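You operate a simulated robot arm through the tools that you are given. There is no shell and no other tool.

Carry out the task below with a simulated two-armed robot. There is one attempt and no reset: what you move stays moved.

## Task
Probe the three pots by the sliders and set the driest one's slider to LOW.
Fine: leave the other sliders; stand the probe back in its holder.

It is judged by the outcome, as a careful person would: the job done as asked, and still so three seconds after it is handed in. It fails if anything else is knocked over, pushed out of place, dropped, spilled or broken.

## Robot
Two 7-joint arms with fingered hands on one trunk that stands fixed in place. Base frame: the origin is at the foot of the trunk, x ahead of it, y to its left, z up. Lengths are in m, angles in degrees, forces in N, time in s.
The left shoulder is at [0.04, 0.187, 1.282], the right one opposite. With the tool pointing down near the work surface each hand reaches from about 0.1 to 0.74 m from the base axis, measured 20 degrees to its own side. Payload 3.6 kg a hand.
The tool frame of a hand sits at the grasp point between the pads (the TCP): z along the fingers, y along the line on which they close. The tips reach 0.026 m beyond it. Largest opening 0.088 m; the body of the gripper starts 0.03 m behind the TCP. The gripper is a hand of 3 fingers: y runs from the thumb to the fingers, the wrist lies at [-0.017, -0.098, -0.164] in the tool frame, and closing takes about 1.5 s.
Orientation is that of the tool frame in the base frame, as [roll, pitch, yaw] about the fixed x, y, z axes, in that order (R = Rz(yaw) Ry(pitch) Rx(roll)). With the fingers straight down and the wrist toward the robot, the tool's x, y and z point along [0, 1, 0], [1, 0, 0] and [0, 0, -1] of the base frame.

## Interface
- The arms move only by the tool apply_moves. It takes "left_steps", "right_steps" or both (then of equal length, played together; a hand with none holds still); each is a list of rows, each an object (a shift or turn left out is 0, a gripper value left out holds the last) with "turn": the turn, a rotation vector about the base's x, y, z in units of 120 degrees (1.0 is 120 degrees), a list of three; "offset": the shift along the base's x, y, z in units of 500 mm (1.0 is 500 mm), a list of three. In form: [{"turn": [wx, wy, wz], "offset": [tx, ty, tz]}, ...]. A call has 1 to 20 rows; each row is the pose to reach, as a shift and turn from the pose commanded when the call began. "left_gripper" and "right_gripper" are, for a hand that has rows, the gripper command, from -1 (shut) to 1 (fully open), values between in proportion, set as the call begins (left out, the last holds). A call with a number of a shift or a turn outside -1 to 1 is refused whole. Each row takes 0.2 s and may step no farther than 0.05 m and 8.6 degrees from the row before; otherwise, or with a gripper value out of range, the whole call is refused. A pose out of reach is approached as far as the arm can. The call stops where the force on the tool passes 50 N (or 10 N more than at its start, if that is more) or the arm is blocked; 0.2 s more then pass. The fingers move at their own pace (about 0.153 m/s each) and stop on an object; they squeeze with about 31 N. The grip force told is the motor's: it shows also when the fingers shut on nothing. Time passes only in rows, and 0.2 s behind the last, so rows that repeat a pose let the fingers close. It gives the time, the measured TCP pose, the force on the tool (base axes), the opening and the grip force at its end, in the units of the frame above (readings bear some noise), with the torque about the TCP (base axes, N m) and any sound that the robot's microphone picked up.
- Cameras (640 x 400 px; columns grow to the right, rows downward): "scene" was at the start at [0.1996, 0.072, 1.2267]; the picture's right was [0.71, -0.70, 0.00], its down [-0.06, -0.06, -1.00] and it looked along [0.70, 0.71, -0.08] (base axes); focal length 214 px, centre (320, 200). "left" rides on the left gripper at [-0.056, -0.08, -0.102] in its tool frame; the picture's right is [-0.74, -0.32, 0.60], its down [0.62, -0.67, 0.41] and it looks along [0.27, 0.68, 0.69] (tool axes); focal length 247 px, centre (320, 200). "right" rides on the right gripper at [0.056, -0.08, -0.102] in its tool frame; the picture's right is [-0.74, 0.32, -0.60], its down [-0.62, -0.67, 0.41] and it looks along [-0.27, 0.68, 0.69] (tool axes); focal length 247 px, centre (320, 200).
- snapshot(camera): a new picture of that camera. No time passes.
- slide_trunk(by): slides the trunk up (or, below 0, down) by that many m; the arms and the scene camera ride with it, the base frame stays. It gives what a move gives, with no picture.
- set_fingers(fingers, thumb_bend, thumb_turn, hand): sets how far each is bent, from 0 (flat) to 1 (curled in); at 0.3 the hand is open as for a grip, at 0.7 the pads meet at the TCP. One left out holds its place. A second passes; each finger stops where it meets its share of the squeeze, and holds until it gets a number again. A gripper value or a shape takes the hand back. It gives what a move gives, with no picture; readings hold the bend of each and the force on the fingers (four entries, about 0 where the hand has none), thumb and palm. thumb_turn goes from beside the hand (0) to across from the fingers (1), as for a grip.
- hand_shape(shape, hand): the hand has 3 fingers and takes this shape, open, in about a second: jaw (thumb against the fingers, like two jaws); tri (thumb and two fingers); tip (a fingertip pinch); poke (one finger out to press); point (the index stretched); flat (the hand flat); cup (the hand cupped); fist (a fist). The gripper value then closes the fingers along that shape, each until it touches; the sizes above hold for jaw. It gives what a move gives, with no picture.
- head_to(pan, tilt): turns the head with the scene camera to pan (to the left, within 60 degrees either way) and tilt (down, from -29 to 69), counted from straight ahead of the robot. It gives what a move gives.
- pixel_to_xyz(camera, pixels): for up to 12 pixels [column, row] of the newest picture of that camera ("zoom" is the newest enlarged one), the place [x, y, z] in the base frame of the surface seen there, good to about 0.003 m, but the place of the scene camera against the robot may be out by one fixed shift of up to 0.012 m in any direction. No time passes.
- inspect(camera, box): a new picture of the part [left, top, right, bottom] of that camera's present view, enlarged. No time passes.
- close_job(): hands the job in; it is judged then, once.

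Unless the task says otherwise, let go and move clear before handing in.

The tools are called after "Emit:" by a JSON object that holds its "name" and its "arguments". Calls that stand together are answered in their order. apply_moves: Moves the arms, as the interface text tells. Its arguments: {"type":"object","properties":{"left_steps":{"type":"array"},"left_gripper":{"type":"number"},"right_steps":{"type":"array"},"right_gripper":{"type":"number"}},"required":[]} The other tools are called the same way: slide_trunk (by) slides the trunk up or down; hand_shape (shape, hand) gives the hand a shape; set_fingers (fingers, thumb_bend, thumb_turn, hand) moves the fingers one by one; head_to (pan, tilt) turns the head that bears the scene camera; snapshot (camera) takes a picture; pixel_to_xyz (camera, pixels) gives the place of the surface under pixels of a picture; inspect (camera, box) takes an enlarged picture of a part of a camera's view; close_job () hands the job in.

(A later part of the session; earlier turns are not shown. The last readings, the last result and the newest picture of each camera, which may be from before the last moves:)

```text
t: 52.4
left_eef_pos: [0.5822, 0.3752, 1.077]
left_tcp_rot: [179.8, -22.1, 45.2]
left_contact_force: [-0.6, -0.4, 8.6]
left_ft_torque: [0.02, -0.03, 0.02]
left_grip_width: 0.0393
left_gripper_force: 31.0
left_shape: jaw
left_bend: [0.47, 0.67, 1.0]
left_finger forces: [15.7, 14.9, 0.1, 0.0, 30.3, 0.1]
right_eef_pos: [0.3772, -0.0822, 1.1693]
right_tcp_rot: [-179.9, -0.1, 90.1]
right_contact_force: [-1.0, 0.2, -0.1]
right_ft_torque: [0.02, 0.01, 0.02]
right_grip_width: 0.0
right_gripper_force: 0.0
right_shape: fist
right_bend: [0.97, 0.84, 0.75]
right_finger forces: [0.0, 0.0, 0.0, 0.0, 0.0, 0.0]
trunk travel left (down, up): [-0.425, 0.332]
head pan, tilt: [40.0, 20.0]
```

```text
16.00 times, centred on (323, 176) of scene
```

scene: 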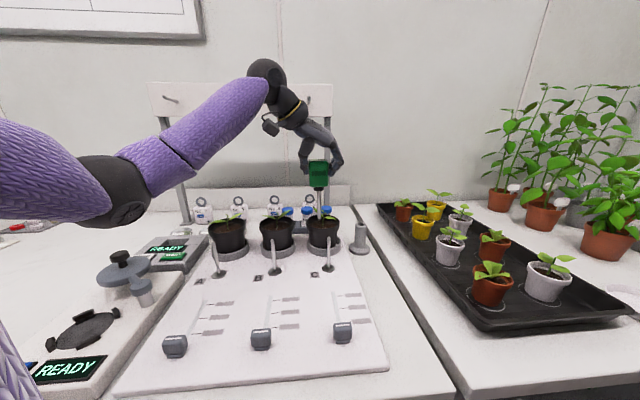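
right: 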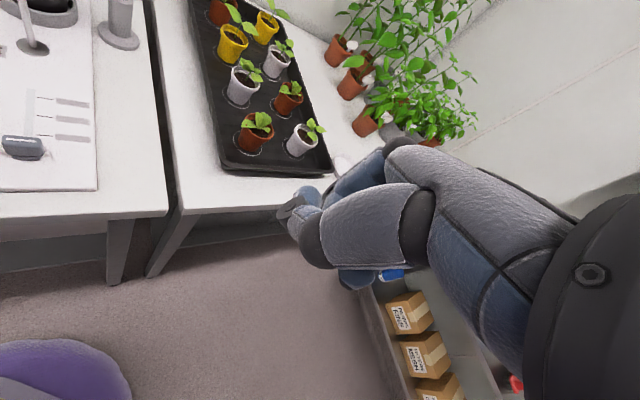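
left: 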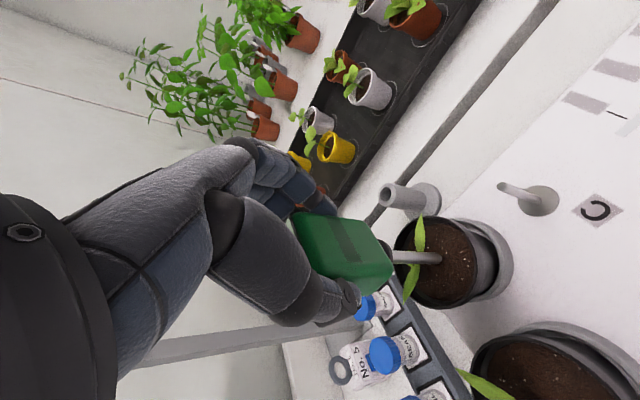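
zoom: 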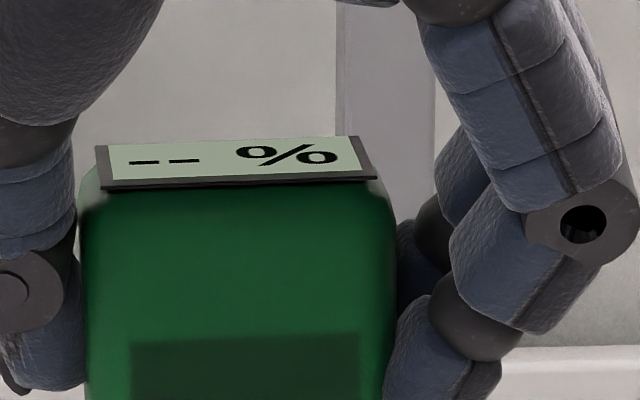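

The display is clearly legible at this zoom but still "-- %". I'll hold the contact a couple of seconds in case it needs time, then re-read.

Emit:
{"name": "apply_moves", "arguments": {"left_steps": [{"offset": [0, 0, 0]}, {"offset": [0, 0, 0]}, {"offset": [0, 0, 0]}, {"offset": [0, 0, 0]}, {"offset": [0, 0, 0]}, {"offset": [0, 0, 0]}, {"offset": [0, 0, 0]}, {"offset": [0, 0, 0]}, {"offset": [0, 0, 0]}, {"offset": [0, 0, 0]}]}}

Emit:
{"name": "inspect", "arguments": {"camera": "scene", "box": [305, 165, 341, 187]}}

Emit:
{"name": "inspect", "arguments": {"camera": "scene", "box": [300, 205, 350, 245]}}

Emit:
{"name": "snapshot", "arguments": {"camera": "left"}}

```text
t: 54.6
left_eef_pos: [0.5829, 0.3744, 1.0759]
left_tcp_rot: [179.9, -22.0, 45.2]
left_contact_force: [-0.3, -0.5, 15.5]
left_ft_torque: [0.03, -0.12, -0.02]
left_grip_width: 0.0399
left_gripper_force: 30.9
left_shape: jaw
left_bend: [0.47, 0.67, 1.0]
left_finger forces: [15.3, 17.1, 0.0, 0.0, 31.7, 0.1]
right_eef_pos: [0.3774, -0.082, 1.1699]
right_tcp_rot: [179.9, -0.1, 90.0]
right_contact_force: [0.9, -1.4, 0.5]
right_ft_torque: [0.0, 0.03, 0.03]
right_grip_width: 0.0
right_gripper_force: 0.1
right_shape: fist
right_bend: [0.97, 0.84, 0.75]
right_finger forces: [0.0, 0.0, 0.0, 0.0, 0.0, 0.0]
trunk travel left (down, up): [-0.425, 0.332]
head pan, tilt: [40.0, 20.0]
```

```text
16.00 times, centred on (323, 176) of scene
```

zoom: 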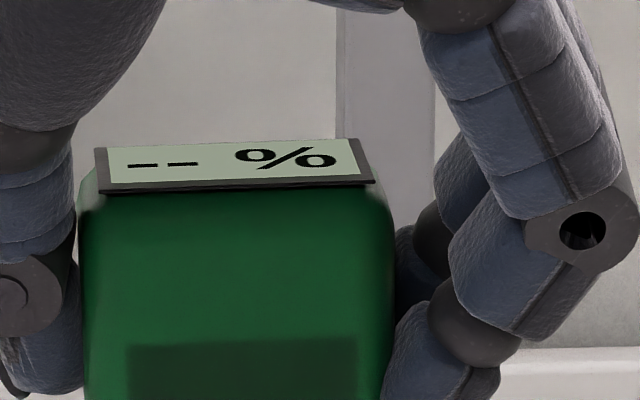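

```text
10.00 times, centred on (325, 225) of scene
```

zoom: 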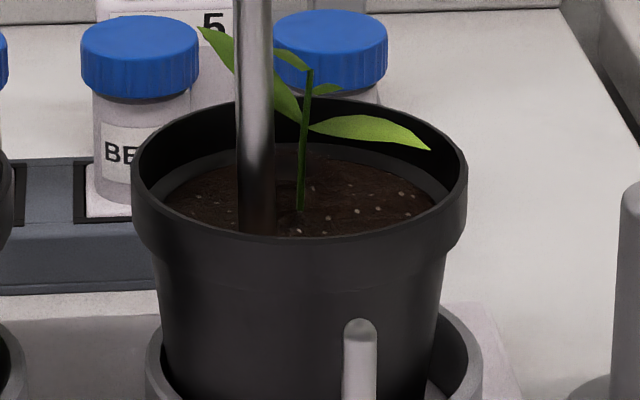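

```text
taken
```

left: 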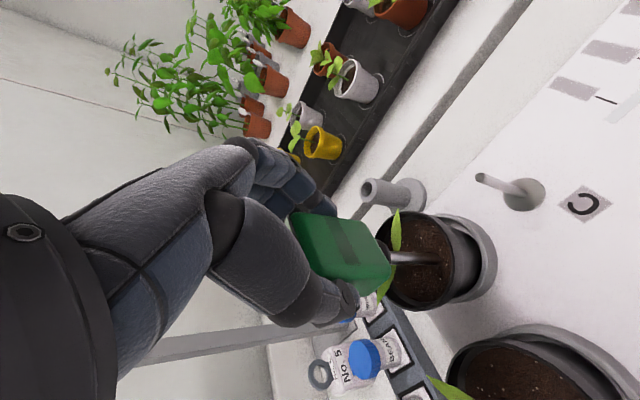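

The display still shows "-- %", though contact is 15 N. I need to know exactly where the tip is relative to the soil, so I'll measure points along the prong and adjacent soil.

Emit:
{"name": "inspect", "arguments": {"camera": "left", "box": [370, 200, 500, 320]}}

Emit:
{"name": "pixel_to_xyz", "arguments": {"camera": "left", "pixels": [[395, 258], [410, 259], [420, 260], [430, 261], [436, 262], [440, 262], [446, 263], [430, 275], [430, 245], [452, 262], [462, 262]]}}

```text
3.33 times, centred on (435, 260) of left
```

zoom: 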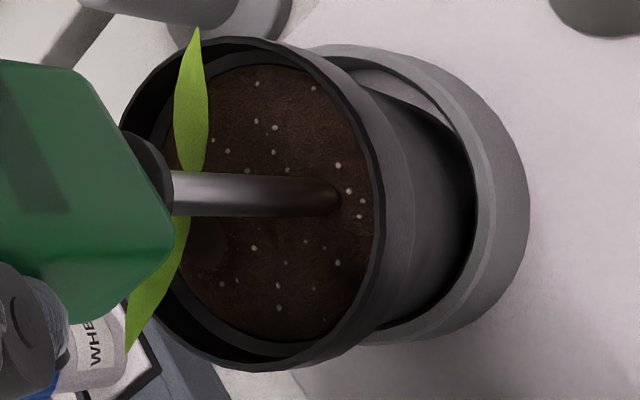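

```text
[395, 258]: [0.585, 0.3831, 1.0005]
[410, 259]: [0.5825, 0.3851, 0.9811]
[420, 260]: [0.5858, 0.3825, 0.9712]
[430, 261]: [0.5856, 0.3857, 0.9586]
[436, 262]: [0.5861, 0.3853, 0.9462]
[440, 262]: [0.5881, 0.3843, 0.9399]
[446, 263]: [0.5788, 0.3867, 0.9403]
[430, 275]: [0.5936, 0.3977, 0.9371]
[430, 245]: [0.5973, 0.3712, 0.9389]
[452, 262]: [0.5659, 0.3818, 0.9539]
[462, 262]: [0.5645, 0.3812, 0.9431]
```

The tip is right at the soil surface (z≈0.94), upright, but no reading yet. I'll hold longer with slightly firmer pressure and check again.

Emit:
{"name": "apply_moves", "arguments": {"left_steps": [{"offset": [0, 0, -0.002]}, {"offset": [0, 0, -0.004]}, {"offset": [0, 0, -0.006]}, {"offset": [0, 0, -0.006]}, {"offset": [0, 0, -0.006]}, {"offset": [0, 0, -0.006]}, {"offset": [0, 0, -0.006]}, {"offset": [0, 0, -0.006]}, {"offset": [0, 0, -0.006]}, {"offset": [0, 0, -0.006]}, {"offset": [0, 0, -0.006]}, {"offset": [0, 0, -0.006]}]}}

Emit:
{"name": "inspect", "arguments": {"camera": "scene", "box": [305, 165, 341, 187]}}

Emit:
{"name": "inspect", "arguments": {"camera": "left", "box": [370, 200, 500, 320]}}

```text
t: 57.2
left_eef_pos: [0.5831, 0.3713, 1.0762]
left_tcp_rot: [179.7, -22.1, 45.1]
left_contact_force: [-0.6, 0.0, 21.8]
left_ft_torque: [0.08, -0.14, 0.02]
left_grip_width: 0.0401
left_gripper_force: 31.1
left_shape: jaw
left_bend: [0.47, 0.67, 1.0]
left_finger forces: [12.5, 20.6, 0.1, 0.0, 32.6, 0.0]
right_eef_pos: [0.3756, -0.0826, 1.1703]
right_tcp_rot: [-180.0, -0.1, 90.1]
right_contact_force: [0.2, -1.2, -0.4]
right_ft_torque: [0.0, -0.02, 0.0]
right_grip_width: 0.0
right_gripper_force: 0.0
right_shape: fist
right_bend: [0.97, 0.84, 0.75]
right_finger forces: [0.0, 0.0, 0.1, 0.1, 0.0, 0.0]
trunk travel left (down, up): [-0.425, 0.332]
head pan, tilt: [40.0, 20.0]
```

```text
16.00 times, centred on (323, 176) of scene
```

zoom: 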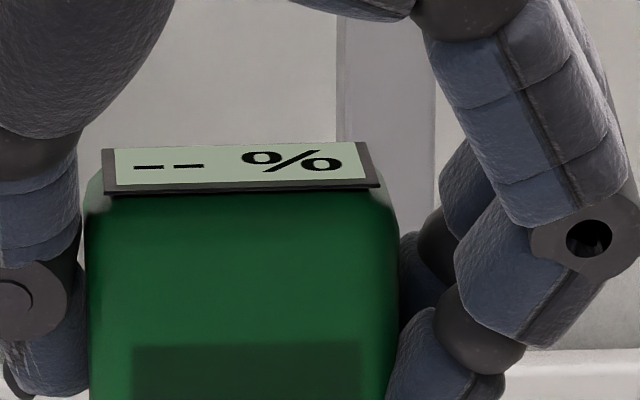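

```text
3.33 times, centred on (435, 260) of left
```

zoom: 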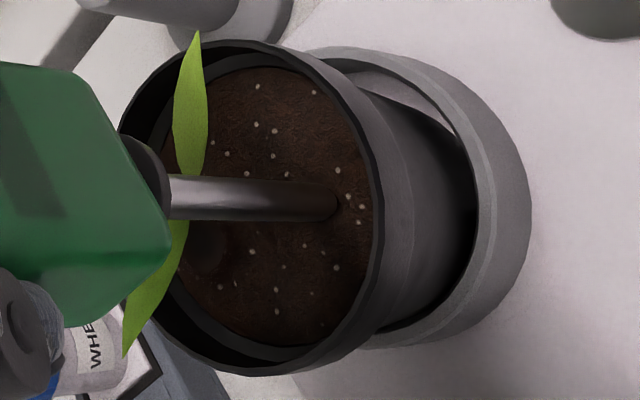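

Still "-- %" at 22 N. I'll look closely at the probe's front strip and the soil contact for clues (a button, or a depth requirement).

Emit:
{"name": "inspect", "arguments": {"camera": "scene", "box": [300, 165, 345, 215]}}

Emit:
{"name": "inspect", "arguments": {"camera": "scene", "box": [305, 205, 345, 240]}}

Emit:
{"name": "inspect", "arguments": {"camera": "left", "box": [270, 190, 460, 310]}}

```text
8.00 times, centred on (322, 190) of scene
```

zoom: 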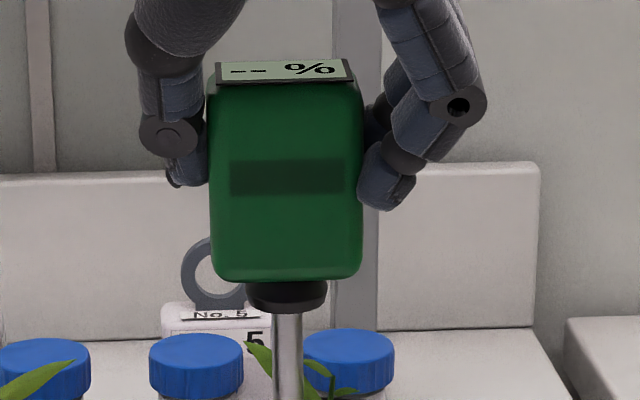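

```text
11.43 times, centred on (325, 222) of scene
```

zoom: 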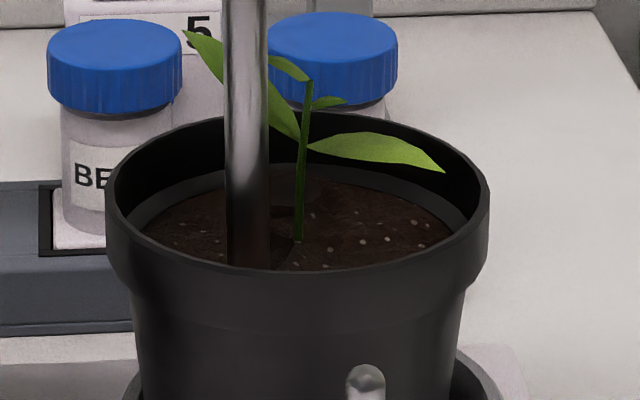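

```text
3.33 times, centred on (365, 250) of left
```

zoom: 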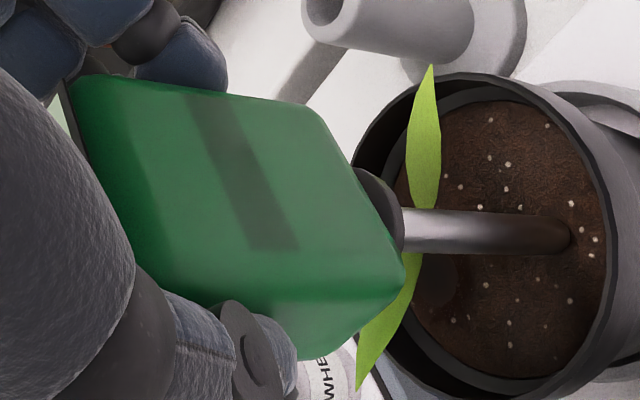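

Behind the stem there's a dark round spot in the soil (scene zoom (295,188), left zoom (435,275)) — possibly a probing hole or softer spot. I'll lift off the soil and look at it unobstructed.

Emit:
{"name": "apply_moves", "arguments": {"left_steps": [{"offset": [0, 0, 0.02]}, {"offset": [0, 0, 0.06]}, {"offset": [0, 0, 0.14]}, {"offset": [0, 0, 0.2]}, {"offset": [-0.04, 0.0, 0.22]}, {"offset": [-0.08, 0.0, 0.22]}, {"offset": [-0.12, 0.0, 0.22]}]}}

Emit:
{"name": "snapshot", "arguments": {"camera": "left"}}

Emit:
{"name": "snapshot", "arguments": {"camera": "scene"}}

Emit:
{"name": "inspect", "arguments": {"camera": "scene", "box": [200, 200, 350, 250]}}

Emit:
{"name": "inspect", "arguments": {"camera": "scene", "box": [305, 205, 345, 240]}}

```text
t: 58.8
left_eef_pos: [0.5204, 0.374, 1.1838]
left_tcp_rot: [-180.0, -22.0, 45.1]
left_contact_force: [-0.1, 0.1, -1.0]
left_ft_torque: [0.0, -0.01, 0.0]
left_grip_width: 0.0402
left_gripper_force: 30.3
left_shape: jaw
left_bend: [0.47, 0.67, 1.0]
left_finger forces: [16.1, 14.3, 0.1, 0.1, 30.5, 0.0]
right_eef_pos: [0.3777, -0.0808, 1.1692]
right_tcp_rot: [180.0, 0.0, 90.1]
right_contact_force: [0.9, 0.4, 0.7]
right_ft_torque: [0.0, -0.01, -0.02]
right_grip_width: 0.0
right_gripper_force: 0.2
right_shape: fist
right_bend: [0.97, 0.84, 0.75]
right_finger forces: [0.0, 0.0, 0.0, 0.0, 0.0, 0.1]
trunk travel left (down, up): [-0.425, 0.332]
head pan, tilt: [40.0, 20.0]
```

```text
taken
```

left: 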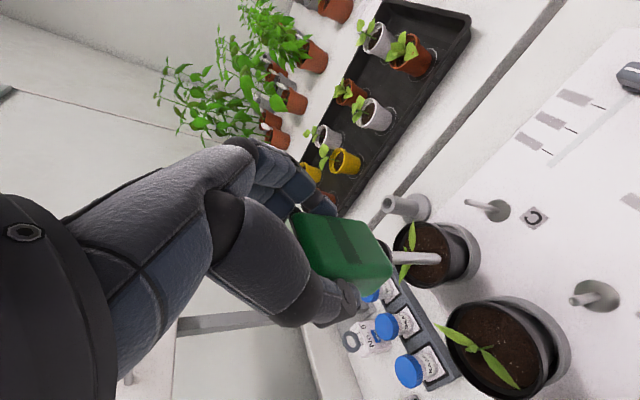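

```text
taken
```

scene: 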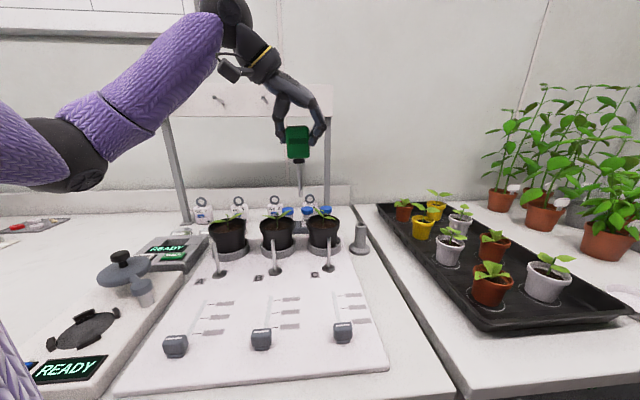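

```text
4.27 times, centred on (275, 225) of scene
```

zoom: 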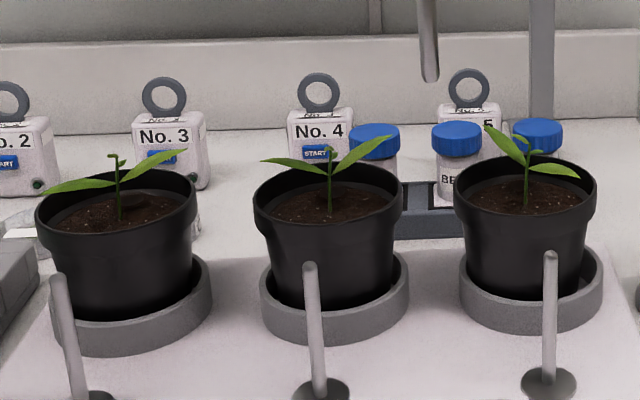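

```text
11.43 times, centred on (325, 222) of scene
```

zoom: 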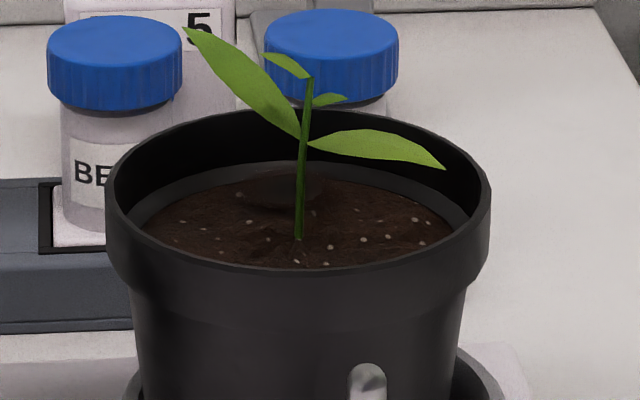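

There is indeed a distinct dark disc in pot C's soil behind-left of the stem (zoom (285,190)). I'll check pots A and B for the same feature and get its position.

Emit:
{"name": "pixel_to_xyz", "arguments": {"camera": "zoom", "pixels": [[285, 190], [255, 190], [318, 188], [285, 178], [285, 202], [300, 238], [220, 200], [350, 255], [180, 220], [420, 225]]}}

Emit:
{"name": "inspect", "arguments": {"camera": "scene", "box": [257, 205, 297, 240]}}

Emit:
{"name": "inspect", "arguments": {"camera": "scene", "box": [207, 205, 250, 240]}}

Emit:
{"name": "inspect", "arguments": {"camera": "left", "box": [380, 190, 590, 400]}}

```text
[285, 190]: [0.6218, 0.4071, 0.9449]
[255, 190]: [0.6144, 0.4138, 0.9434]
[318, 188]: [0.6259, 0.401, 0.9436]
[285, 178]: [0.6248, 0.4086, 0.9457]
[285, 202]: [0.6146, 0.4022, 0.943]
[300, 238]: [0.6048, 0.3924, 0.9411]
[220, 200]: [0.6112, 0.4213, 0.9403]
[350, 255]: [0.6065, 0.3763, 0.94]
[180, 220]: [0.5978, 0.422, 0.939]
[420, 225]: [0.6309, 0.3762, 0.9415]
```

```text
11.43 times, centred on (277, 222) of scene
```

zoom: 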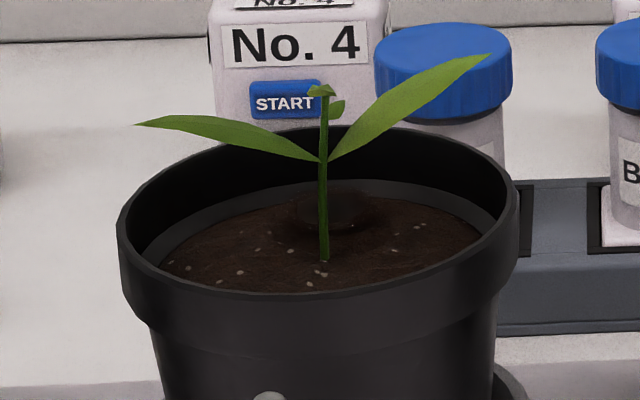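

```text
11.43 times, centred on (228, 222) of scene
```

zoom: 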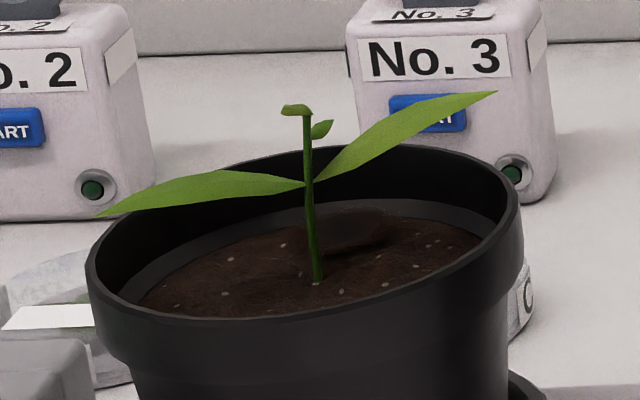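

```text
1.90 times, centred on (485, 295) of left
```

zoom: 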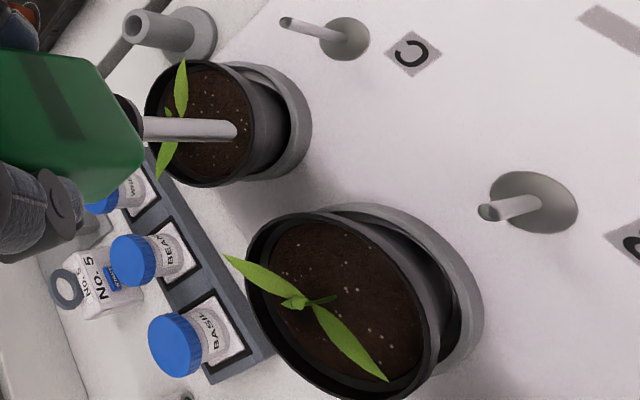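

Each pot has the same dark rounded patch ~22 mm behind the stem — likely a loose-soil spot meant for probing (the rest is rigid). I'll bring the right hand's camera around for a better look at these patches.

Emit:
{"name": "apply_moves", "arguments": {"right_steps": [{"turn": [0, 0, 0.0667], "offset": [0.03, 0.07, 0.0]}, {"turn": [0, 0, 0.1333], "offset": [0.06, 0.14, 0.0]}, {"turn": [0, 0, 0.2], "offset": [0.09, 0.21, 0.0]}, {"turn": [0, 0, 0.2667], "offset": [0.12, 0.28, 0.0]}, {"turn": [0, 0, 0.3333], "offset": [0.144, 0.362, 0.0]}]}}

Emit:
{"name": "snapshot", "arguments": {"camera": "right"}}

Emit:
{"name": "snapshot", "arguments": {"camera": "scene"}}

```text
t: 60.0
left_eef_pos: [0.5215, 0.375, 1.1821]
left_tcp_rot: [-180.0, -21.9, 45.1]
left_contact_force: [-0.1, 0.0, -0.7]
left_ft_torque: [-0.04, 0.01, 0.01]
left_grip_width: 0.0399
left_gripper_force: 31.2
left_shape: jaw
left_bend: [0.47, 0.67, 1.0]
left_finger forces: [16.1, 14.4, 0.0, 0.0, 30.5, 0.0]
right_eef_pos: [0.4486, 0.0989, 1.1683]
right_tcp_rot: [180.0, 0.1, 130.2]
right_contact_force: [1.0, -0.1, 1.1]
right_ft_torque: [-0.02, 0.04, 0.01]
right_grip_width: 0.0
right_gripper_force: 0.0
right_shape: fist
right_bend: [0.97, 0.84, 0.75]
right_finger forces: [0.0, 0.0, 0.0, 0.1, 0.0, 0.0]
trunk travel left (down, up): [-0.425, 0.332]
head pan, tilt: [40.0, 20.0]
```

```text
taken
```

right: 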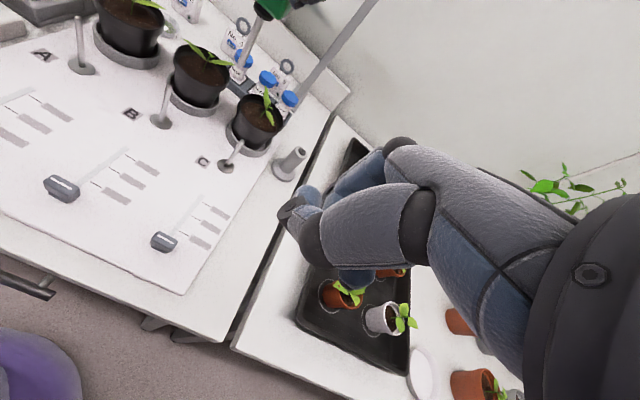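

```text
taken
```

scene: 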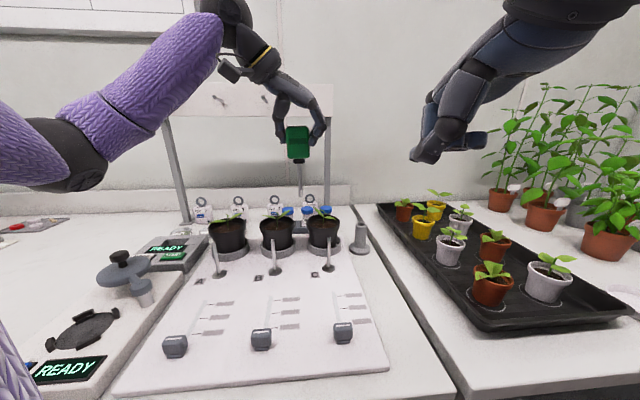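

The right camera now sees pots A (130,25), B (200,75), C (258,118). I'll zoom in on pots C and B.

Emit:
{"name": "inspect", "arguments": {"camera": "right", "box": [228, 80, 298, 150]}}

Emit:
{"name": "inspect", "arguments": {"camera": "right", "box": [165, 30, 245, 110]}}

Emit:
{"name": "inspect", "arguments": {"camera": "right", "box": [90, 0, 180, 70]}}

```text
5.71 times, centred on (263, 115) of right
```

zoom: 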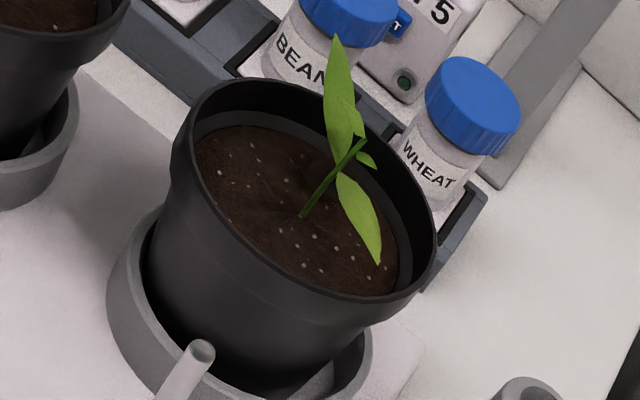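

```text
5.00 times, centred on (205, 70) of right
```

zoom: 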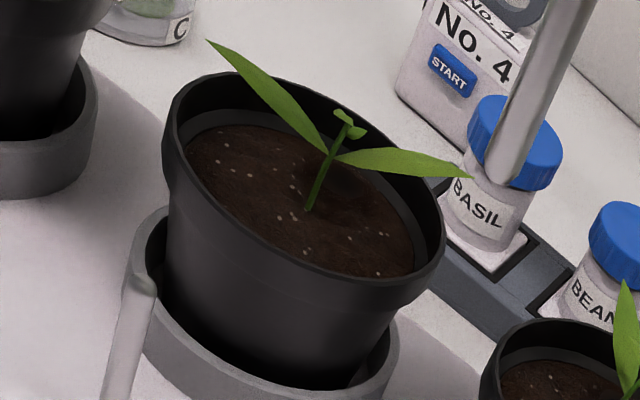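

```text
5.71 times, centred on (135, 35) of right
```

zoom: 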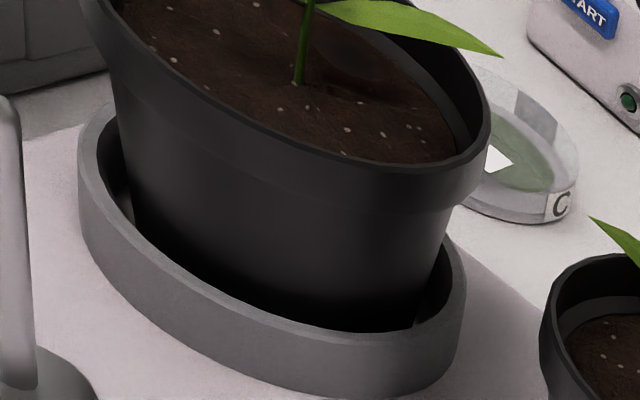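

The patch is visible as a darker smooth mound behind each stem. I'll get precise coordinates for pot C's mound, stem base, and rim from the right camera.

Emit:
{"name": "inspect", "arguments": {"camera": "right", "box": [244, 92, 286, 132]}}

Emit:
{"name": "pixel_to_xyz", "arguments": {"camera": "zoom", "pixels": [[330, 165], [300, 150], [290, 170], [310, 190], [340, 190], [355, 170], [270, 240], [320, 260], [100, 130], [450, 340], [250, 100], [200, 200]]}}

```text
10.00 times, centred on (265, 112) of right
```

zoom: 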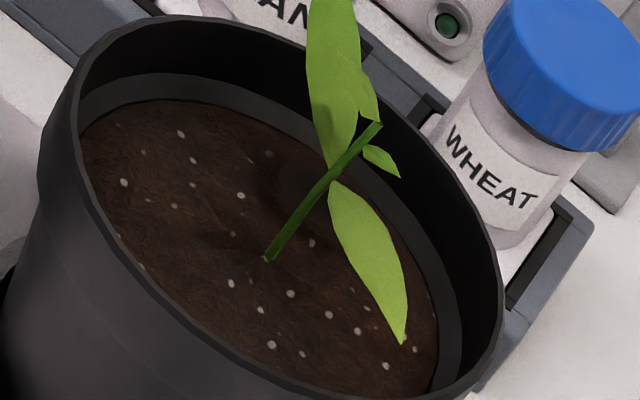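

```text
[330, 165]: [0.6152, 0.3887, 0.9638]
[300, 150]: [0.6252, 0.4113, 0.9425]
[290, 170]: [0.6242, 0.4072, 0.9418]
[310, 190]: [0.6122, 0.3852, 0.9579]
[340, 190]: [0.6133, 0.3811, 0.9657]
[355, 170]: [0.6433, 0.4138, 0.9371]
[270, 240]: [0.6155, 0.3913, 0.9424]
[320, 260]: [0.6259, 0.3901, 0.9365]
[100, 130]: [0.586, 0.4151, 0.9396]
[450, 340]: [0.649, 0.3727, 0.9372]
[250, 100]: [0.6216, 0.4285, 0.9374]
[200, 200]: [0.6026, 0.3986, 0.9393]
```

The patch in pot C is at about (0.624, 0.409), ~24 mm behind the stem. I'll move the probe over it (tip leads the TCP by ~13 mm away from me) and lower to just above the soil.

Emit:
{"name": "apply_moves", "arguments": {"left_steps": [{"offset": [0.06, 0.015, 0]}, {"offset": [0.12, 0.031, 0]}, {"offset": [0.189, 0.046, 0]}, {"offset": [0.189, 0.046, -0.06]}, {"offset": [0.189, 0.046, -0.12]}, {"offset": [0.189, 0.046, -0.17]}, {"offset": [0.189, 0.046, -0.17]}]}}

Emit:
{"name": "snapshot", "arguments": {"camera": "scene"}}

Emit:
{"name": "inspect", "arguments": {"camera": "scene", "box": [295, 155, 355, 240]}}

Emit:
{"name": "inspect", "arguments": {"camera": "right", "box": [228, 70, 298, 140]}}

Emit:
{"name": "snapshot", "arguments": {"camera": "left"}}

```text
t: 61.6
left_eef_pos: [0.62, 0.3947, 1.0964]
left_tcp_rot: [179.9, -21.9, 45.1]
left_contact_force: [-0.9, -0.5, -1.6]
left_ft_torque: [0.0, -0.01, 0.02]
left_grip_width: 0.04
left_gripper_force: 30.5
left_shape: jaw
left_bend: [0.47, 0.67, 1.0]
left_finger forces: [15.8, 14.5, 0.0, 0.0, 30.3, 0.0]
right_eef_pos: [0.4484, 0.0969, 1.169]
right_tcp_rot: [179.9, 0.0, 130.2]
right_contact_force: [0.5, -0.2, 0.6]
right_ft_torque: [0.0, 0.0, 0.01]
right_grip_width: 0.0
right_gripper_force: 0.1
right_shape: fist
right_bend: [0.97, 0.84, 0.75]
right_finger forces: [0.1, 0.0, 0.0, 0.0, 0.1, 0.0]
trunk travel left (down, up): [-0.425, 0.332]
head pan, tilt: [40.0, 20.0]
```

```text
taken
```

scene: 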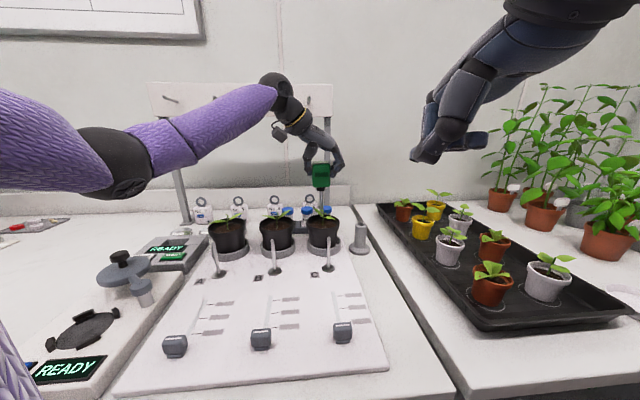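

```text
4.71 times, centred on (325, 198) of scene
```

zoom: 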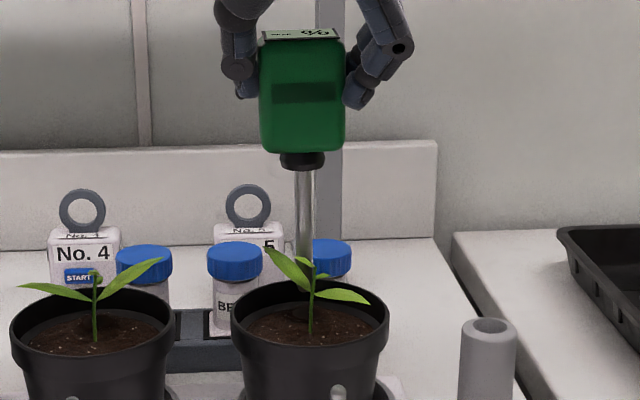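

```text
5.71 times, centred on (263, 105) of right
```

zoom: 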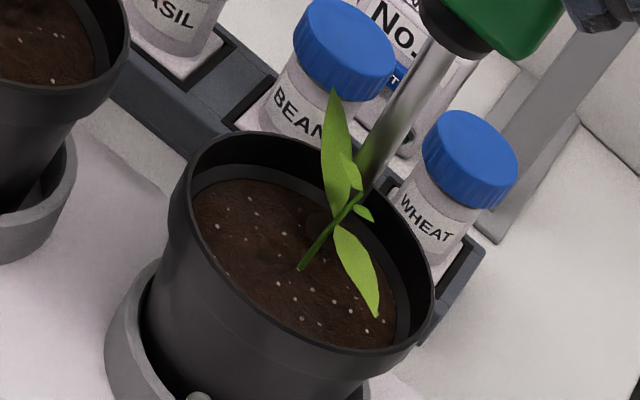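

```text
taken
```

left: 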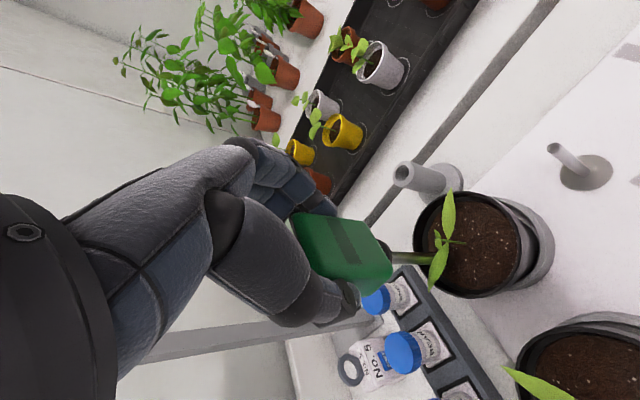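

The tip is just behind the stem, ~2 cm above the patch. I'll lower in small steps and watch whether it passes the level where the soil was rigid (TCP z≈1.077).

Emit:
{"name": "apply_moves", "arguments": {"left_steps": [{"offset": [0, 0, -0.016]}, {"offset": [0, 0, -0.028]}, {"offset": [0, 0, -0.036]}, {"offset": [0, 0, -0.044]}, {"offset": [0, 0, -0.05]}, {"offset": [0, 0, -0.05]}]}}

Emit:
{"name": "inspect", "arguments": {"camera": "scene", "box": [295, 155, 355, 240]}}

Emit:
{"name": "inspect", "arguments": {"camera": "right", "box": [228, 70, 298, 140]}}

```text
t: 63.0
left_eef_pos: [0.6187, 0.3968, 1.0718]
left_tcp_rot: [180.0, -21.9, 45.1]
left_contact_force: [0.3, -0.7, -0.9]
left_ft_torque: [-0.1, -0.09, -0.04]
left_grip_width: 0.04
left_gripper_force: 31.1
left_shape: jaw
left_bend: [0.47, 0.67, 1.0]
left_finger forces: [17.4, 13.5, 0.0, 0.1, 30.0, 0.0]
right_eef_pos: [0.4484, 0.0975, 1.1692]
right_tcp_rot: [-179.9, 0.0, 130.1]
right_contact_force: [-1.1, 0.0, -0.5]
right_ft_torque: [0.02, 0.01, 0.02]
right_grip_width: 0.0002
right_gripper_force: 0.1
right_shape: fist
right_bend: [0.97, 0.84, 0.75]
right_finger forces: [0.1, 0.0, 0.0, 0.1, 0.1, 0.1]
trunk travel left (down, up): [-0.425, 0.332]
head pan, tilt: [40.0, 20.0]
```

```text
4.71 times, centred on (325, 198) of scene
```

zoom: 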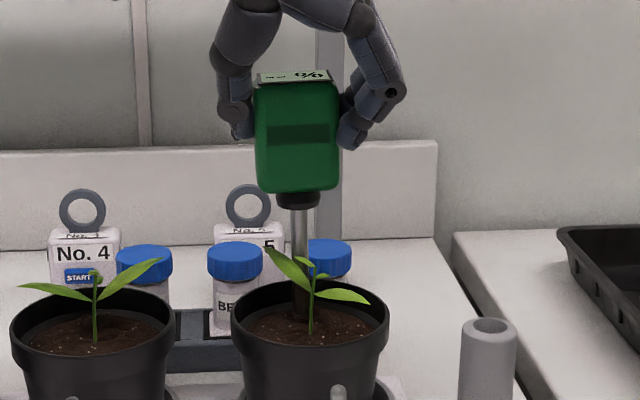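

```text
5.71 times, centred on (263, 105) of right
```

zoom: 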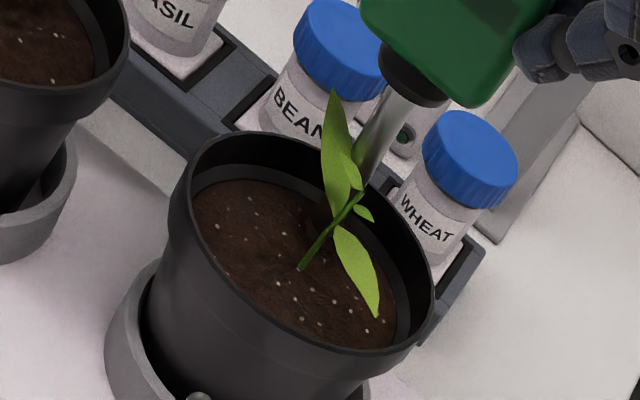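

No contact force at TCP z=1.072, so the probe is entering the patch — it is a soft spot/hole. I'll go ~2.5 cm deeper and read the display.

Emit:
{"name": "apply_moves", "arguments": {"left_steps": [{"offset": [0, 0, -0.01]}, {"offset": [0, 0, -0.02]}, {"offset": [0, 0, -0.03]}, {"offset": [0, 0, -0.04]}, {"offset": [0, 0, -0.046]}, {"offset": [0, 0, -0.046]}]}}

Emit:
{"name": "inspect", "arguments": {"camera": "scene", "box": [295, 155, 355, 240]}}

Emit:
{"name": "inspect", "arguments": {"camera": "scene", "box": [303, 170, 339, 192]}}

```text
t: 64.4
left_eef_pos: [0.6178, 0.3984, 1.0491]
left_tcp_rot: [179.8, -21.9, 45.2]
left_contact_force: [2.3, -1.6, -1.2]
left_ft_torque: [-0.17, -0.19, -0.01]
left_grip_width: 0.0402
left_gripper_force: 30.4
left_shape: jaw
left_bend: [0.47, 0.67, 1.0]
left_finger forces: [18.4, 13.3, 0.1, 0.0, 29.7, 0.1]
right_eef_pos: [0.4495, 0.0968, 1.1684]
right_tcp_rot: [180.0, 0.1, 130.1]
right_contact_force: [-0.7, 0.4, -0.9]
right_ft_torque: [0.0, 0.03, 0.01]
right_grip_width: 0.0002
right_gripper_force: 0.0
right_shape: fist
right_bend: [0.97, 0.84, 0.75]
right_finger forces: [0.0, 0.1, 0.0, 0.0, 0.0, 0.0]
trunk travel left (down, up): [-0.425, 0.332]
head pan, tilt: [40.0, 20.0]
```

```text
4.71 times, centred on (325, 198) of scene
```

zoom: 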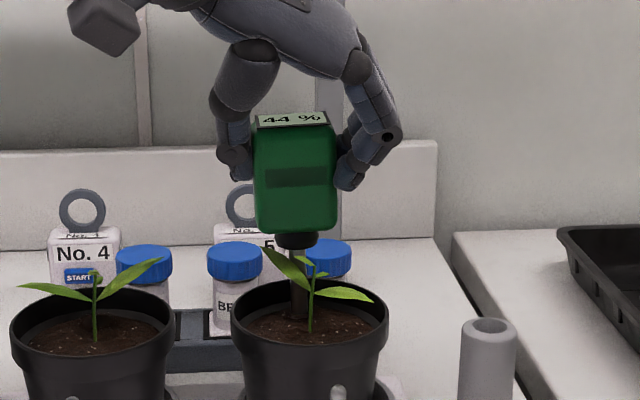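

```text
16.00 times, centred on (321, 181) of scene
```

zoom: 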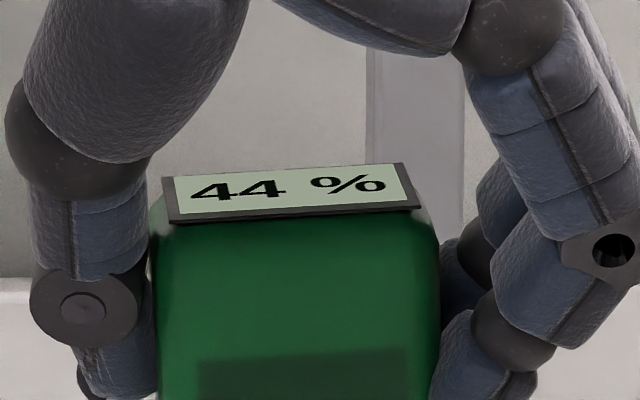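

The display reads "44 %" with the probe in pot C's hole. I'll hold a moment to confirm that it's stable.

Emit:
{"name": "apply_moves", "arguments": {"left_steps": [{"offset": [0, 0, 0]}, {"offset": [0, 0, 0]}, {"offset": [0, 0, 0]}, {"offset": [0, 0, 0]}, {"offset": [0, 0, 0]}, {"offset": [0, 0, 0]}, {"offset": [0, 0, 0]}, {"offset": [0, 0, 0]}, {"offset": [0, 0, 0]}, {"offset": [0, 0, 0]}]}}

Emit:
{"name": "inspect", "arguments": {"camera": "scene", "box": [303, 170, 339, 192]}}

Emit:
{"name": "inspect", "arguments": {"camera": "right", "box": [140, 140, 260, 280]}}

```text
t: 66.6
left_eef_pos: [0.618, 0.3974, 1.0491]
left_tcp_rot: [180.0, -22.0, 45.1]
left_contact_force: [1.4, -1.5, -1.5]
left_ft_torque: [-0.18, -0.14, -0.03]
left_grip_width: 0.04
left_gripper_force: 31.3
left_shape: jaw
left_bend: [0.47, 0.67, 1.0]
left_finger forces: [18.9, 13.0, 0.0, 0.0, 29.6, 0.1]
right_eef_pos: [0.4492, 0.097, 1.1684]
right_tcp_rot: [179.9, -0.1, 130.0]
right_contact_force: [0.1, 0.7, 0.3]
right_ft_torque: [0.02, 0.01, 0.01]
right_grip_width: 0.0
right_gripper_force: 0.0
right_shape: fist
right_bend: [0.97, 0.84, 0.75]
right_finger forces: [0.0, 0.0, 0.1, 0.1, 0.1, 0.0]
trunk travel left (down, up): [-0.425, 0.332]
head pan, tilt: [40.0, 20.0]
```

```text
16.00 times, centred on (321, 181) of scene
```

zoom: 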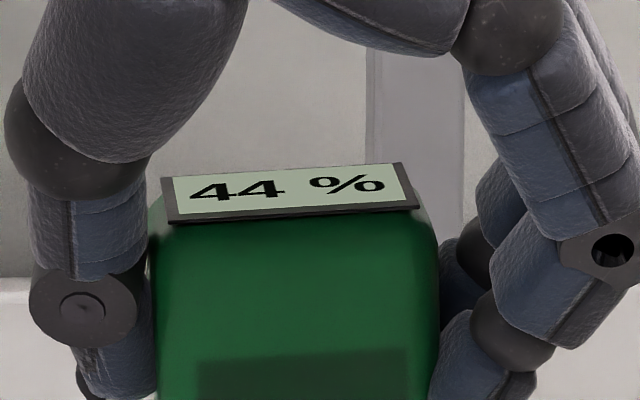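

```text
2.86 times, centred on (200, 210) of right
```

zoom: 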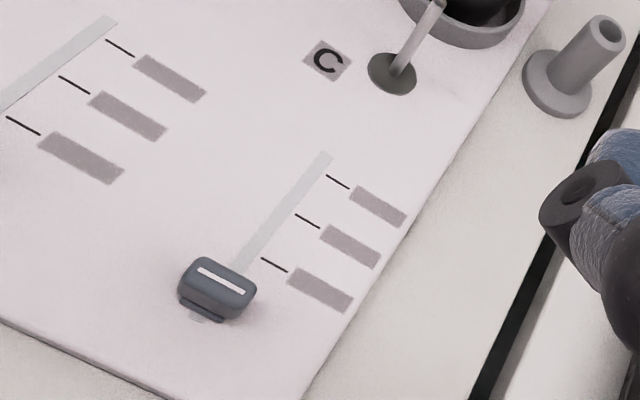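

Pot C is stable at 44 %. Now I'll locate the matching holes in pots B and A with fresh zooms.

Emit:
{"name": "inspect", "arguments": {"camera": "scene", "box": [257, 205, 297, 240]}}

Emit:
{"name": "pixel_to_xyz", "arguments": {"camera": "zoom", "pixels": [[345, 205], [310, 205], [375, 207], [345, 192], [345, 220], [322, 260], [230, 230], [440, 235], [300, 285], [180, 265], [470, 250]]}}

Emit:
{"name": "inspect", "arguments": {"camera": "right", "box": [180, 45, 230, 95]}}

```text
11.43 times, centred on (277, 222) of scene
```

zoom: 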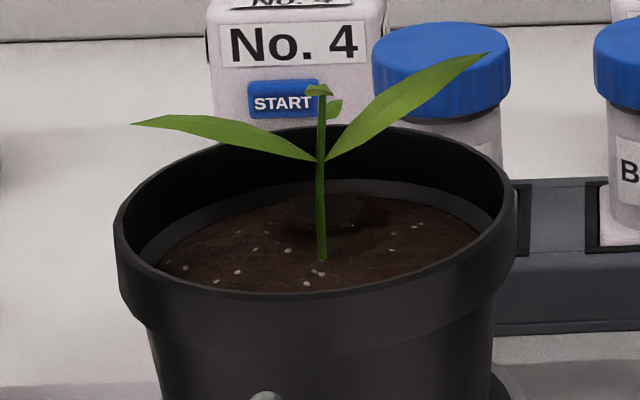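

```text
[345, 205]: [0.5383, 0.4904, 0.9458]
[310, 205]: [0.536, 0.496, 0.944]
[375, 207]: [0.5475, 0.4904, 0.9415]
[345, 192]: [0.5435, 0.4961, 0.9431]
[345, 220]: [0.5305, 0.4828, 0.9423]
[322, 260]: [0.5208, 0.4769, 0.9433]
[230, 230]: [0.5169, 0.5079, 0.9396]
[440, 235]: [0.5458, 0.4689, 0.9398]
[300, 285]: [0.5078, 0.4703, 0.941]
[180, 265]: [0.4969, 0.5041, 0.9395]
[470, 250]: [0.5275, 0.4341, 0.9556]
```

```text
8.00 times, centred on (205, 70) of right
```

zoom: 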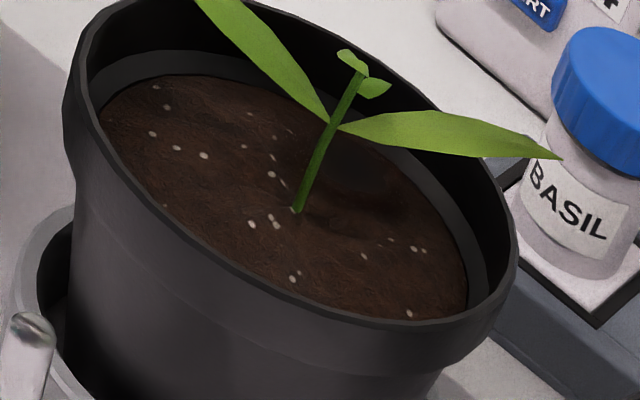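

Emit:
{"name": "pixel_to_xyz", "arguments": {"camera": "zoom", "pixels": [[355, 172], [340, 185], [375, 185], [360, 160], [385, 200], [298, 210], [110, 115], [460, 300], [200, 80], [250, 150]]}}

Emit:
{"name": "inspect", "arguments": {"camera": "scene", "box": [207, 205, 250, 240]}}

```text
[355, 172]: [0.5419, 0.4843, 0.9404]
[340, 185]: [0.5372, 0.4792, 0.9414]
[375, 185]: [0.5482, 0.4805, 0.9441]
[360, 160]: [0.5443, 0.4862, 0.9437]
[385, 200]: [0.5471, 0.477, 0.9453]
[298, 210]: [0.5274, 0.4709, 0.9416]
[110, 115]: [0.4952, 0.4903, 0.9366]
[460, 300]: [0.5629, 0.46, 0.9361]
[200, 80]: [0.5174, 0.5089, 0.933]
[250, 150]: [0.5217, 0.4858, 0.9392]
```

```text
11.43 times, centred on (228, 222) of scene
```

zoom: 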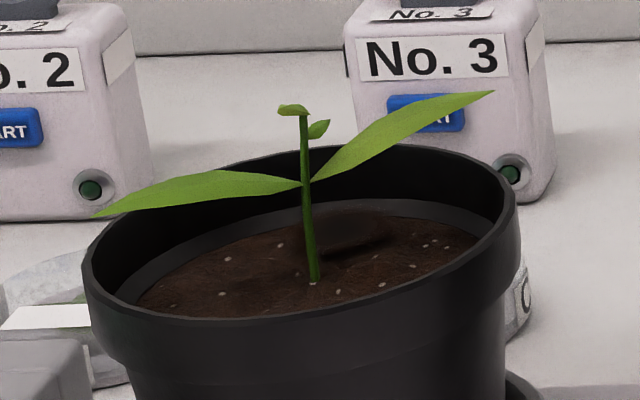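

Pot B's hole should be at about (u=0.730, v=0.039), i.e. TCP (0.535, 0.480). I'll lift out of C, move across, and hover above B's hole.

Emit:
{"name": "apply_moves", "arguments": {"left_steps": [{"offset": [0, 0, 0.05]}, {"offset": [0, 0, 0.1]}, {"offset": [0, 0, 0.18]}, {"offset": [0, 0, 0.27]}, {"offset": [-0.055, 0.054, 0.27]}, {"offset": [-0.11, 0.108, 0.27]}, {"offset": [-0.167, 0.163, 0.27]}, {"offset": [-0.167, 0.163, 0.19]}, {"offset": [-0.167, 0.163, 0.11]}, {"offset": [-0.167, 0.163, 0.09]}, {"offset": [-0.167, 0.163, 0.09]}]}}

Emit:
{"name": "snapshot", "arguments": {"camera": "scene"}}

Emit:
{"name": "inspect", "arguments": {"camera": "scene", "box": [245, 155, 315, 245]}}

Emit:
{"name": "inspect", "arguments": {"camera": "right", "box": [170, 20, 250, 100]}}

Emit:
{"name": "snapshot", "arguments": {"camera": "left"}}

```text
t: 69.0
left_eef_pos: [0.5332, 0.4817, 1.0954]
left_tcp_rot: [180.0, -22.0, 45.1]
left_contact_force: [-0.2, 0.2, -0.5]
left_ft_torque: [-0.02, 0.01, -0.02]
left_grip_width: 0.0401
left_gripper_force: 31.3
left_shape: jaw
left_bend: [0.47, 0.67, 1.0]
left_finger forces: [16.7, 13.3, 0.1, 0.1, 29.9, 0.0]
right_eef_pos: [0.4485, 0.0986, 1.1688]
right_tcp_rot: [180.0, 0.0, 130.1]
right_contact_force: [0.7, 0.1, -0.1]
right_ft_torque: [0.0, -0.01, 0.02]
right_grip_width: 0.0001
right_gripper_force: 0.0
right_shape: fist
right_bend: [0.97, 0.84, 0.75]
right_finger forces: [0.0, 0.0, 0.1, 0.1, 0.0, 0.0]
trunk travel left (down, up): [-0.425, 0.332]
head pan, tilt: [40.0, 20.0]
```

```text
taken
```

scene: 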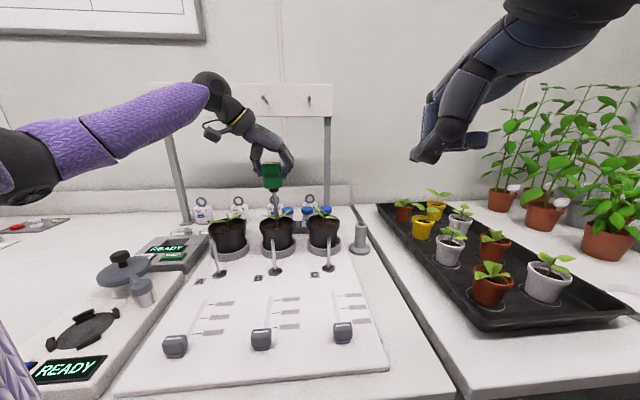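

```text
4.44 times, centred on (280, 200) of scene
```

zoom: 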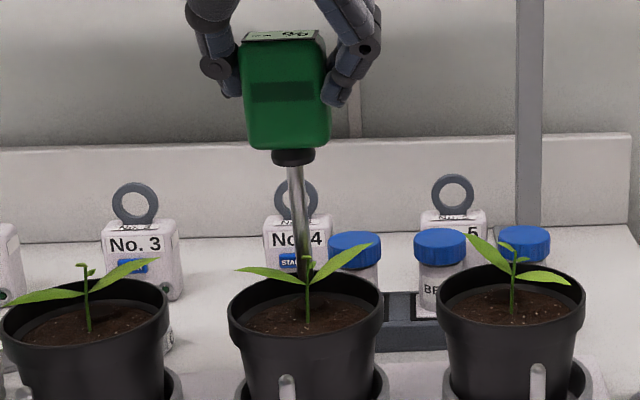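

```text
5.00 times, centred on (210, 60) of right
```

zoom: 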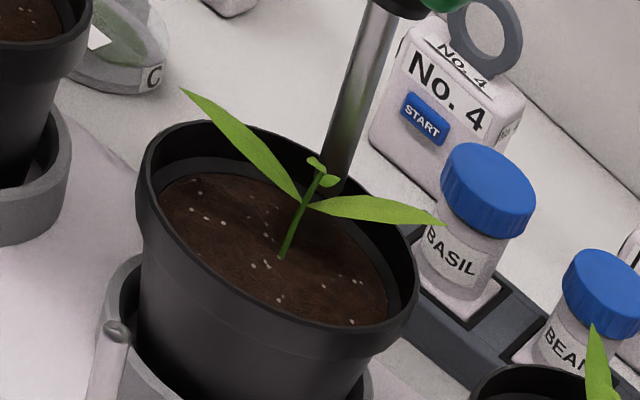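

```text
taken
```

left: 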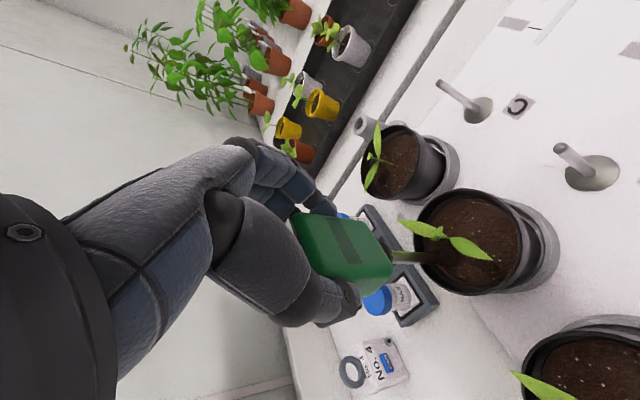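

Same relative geometry as pot C. I'll lower in small steps, checking for contact around TCP z≈1.077.

Emit:
{"name": "apply_moves", "arguments": {"left_steps": [{"offset": [0, 0, -0.016]}, {"offset": [0, 0, -0.028]}, {"offset": [0, 0, -0.036]}, {"offset": [0, 0, -0.044]}, {"offset": [0, 0, -0.048]}, {"offset": [0, 0, -0.048]}]}}

Emit:
{"name": "inspect", "arguments": {"camera": "scene", "box": [245, 155, 315, 245]}}

```text
t: 70.4
left_eef_pos: [0.5353, 0.4789, 1.0716]
left_tcp_rot: [-180.0, -22.0, 45.1]
left_contact_force: [-0.5, 1.0, -1.3]
left_ft_torque: [0.02, 0.0, -0.04]
left_grip_width: 0.04
left_gripper_force: 30.8
left_shape: jaw
left_bend: [0.47, 0.67, 1.0]
left_finger forces: [16.6, 13.3, 0.0, 0.0, 30.0, 0.0]
right_eef_pos: [0.4491, 0.0974, 1.1693]
right_tcp_rot: [180.0, 0.1, 130.1]
right_contact_force: [0.3, -0.7, -0.1]
right_ft_torque: [0.01, 0.01, 0.03]
right_grip_width: 0.0
right_gripper_force: 0.2
right_shape: fist
right_bend: [0.97, 0.84, 0.75]
right_finger forces: [0.1, 0.0, 0.0, 0.0, 0.0, 0.0]
trunk travel left (down, up): [-0.425, 0.332]
head pan, tilt: [40.0, 20.0]
```

```text
4.44 times, centred on (280, 200) of scene
```

zoom: 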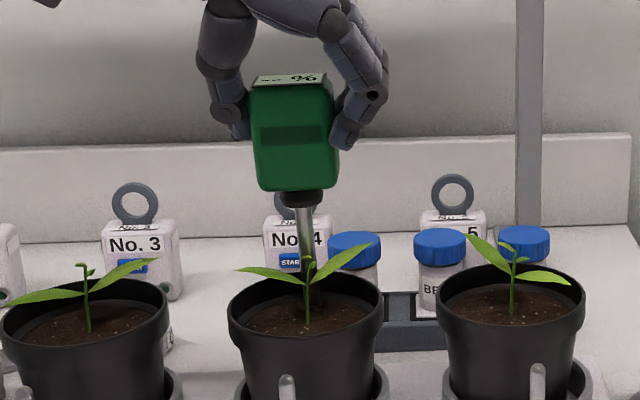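

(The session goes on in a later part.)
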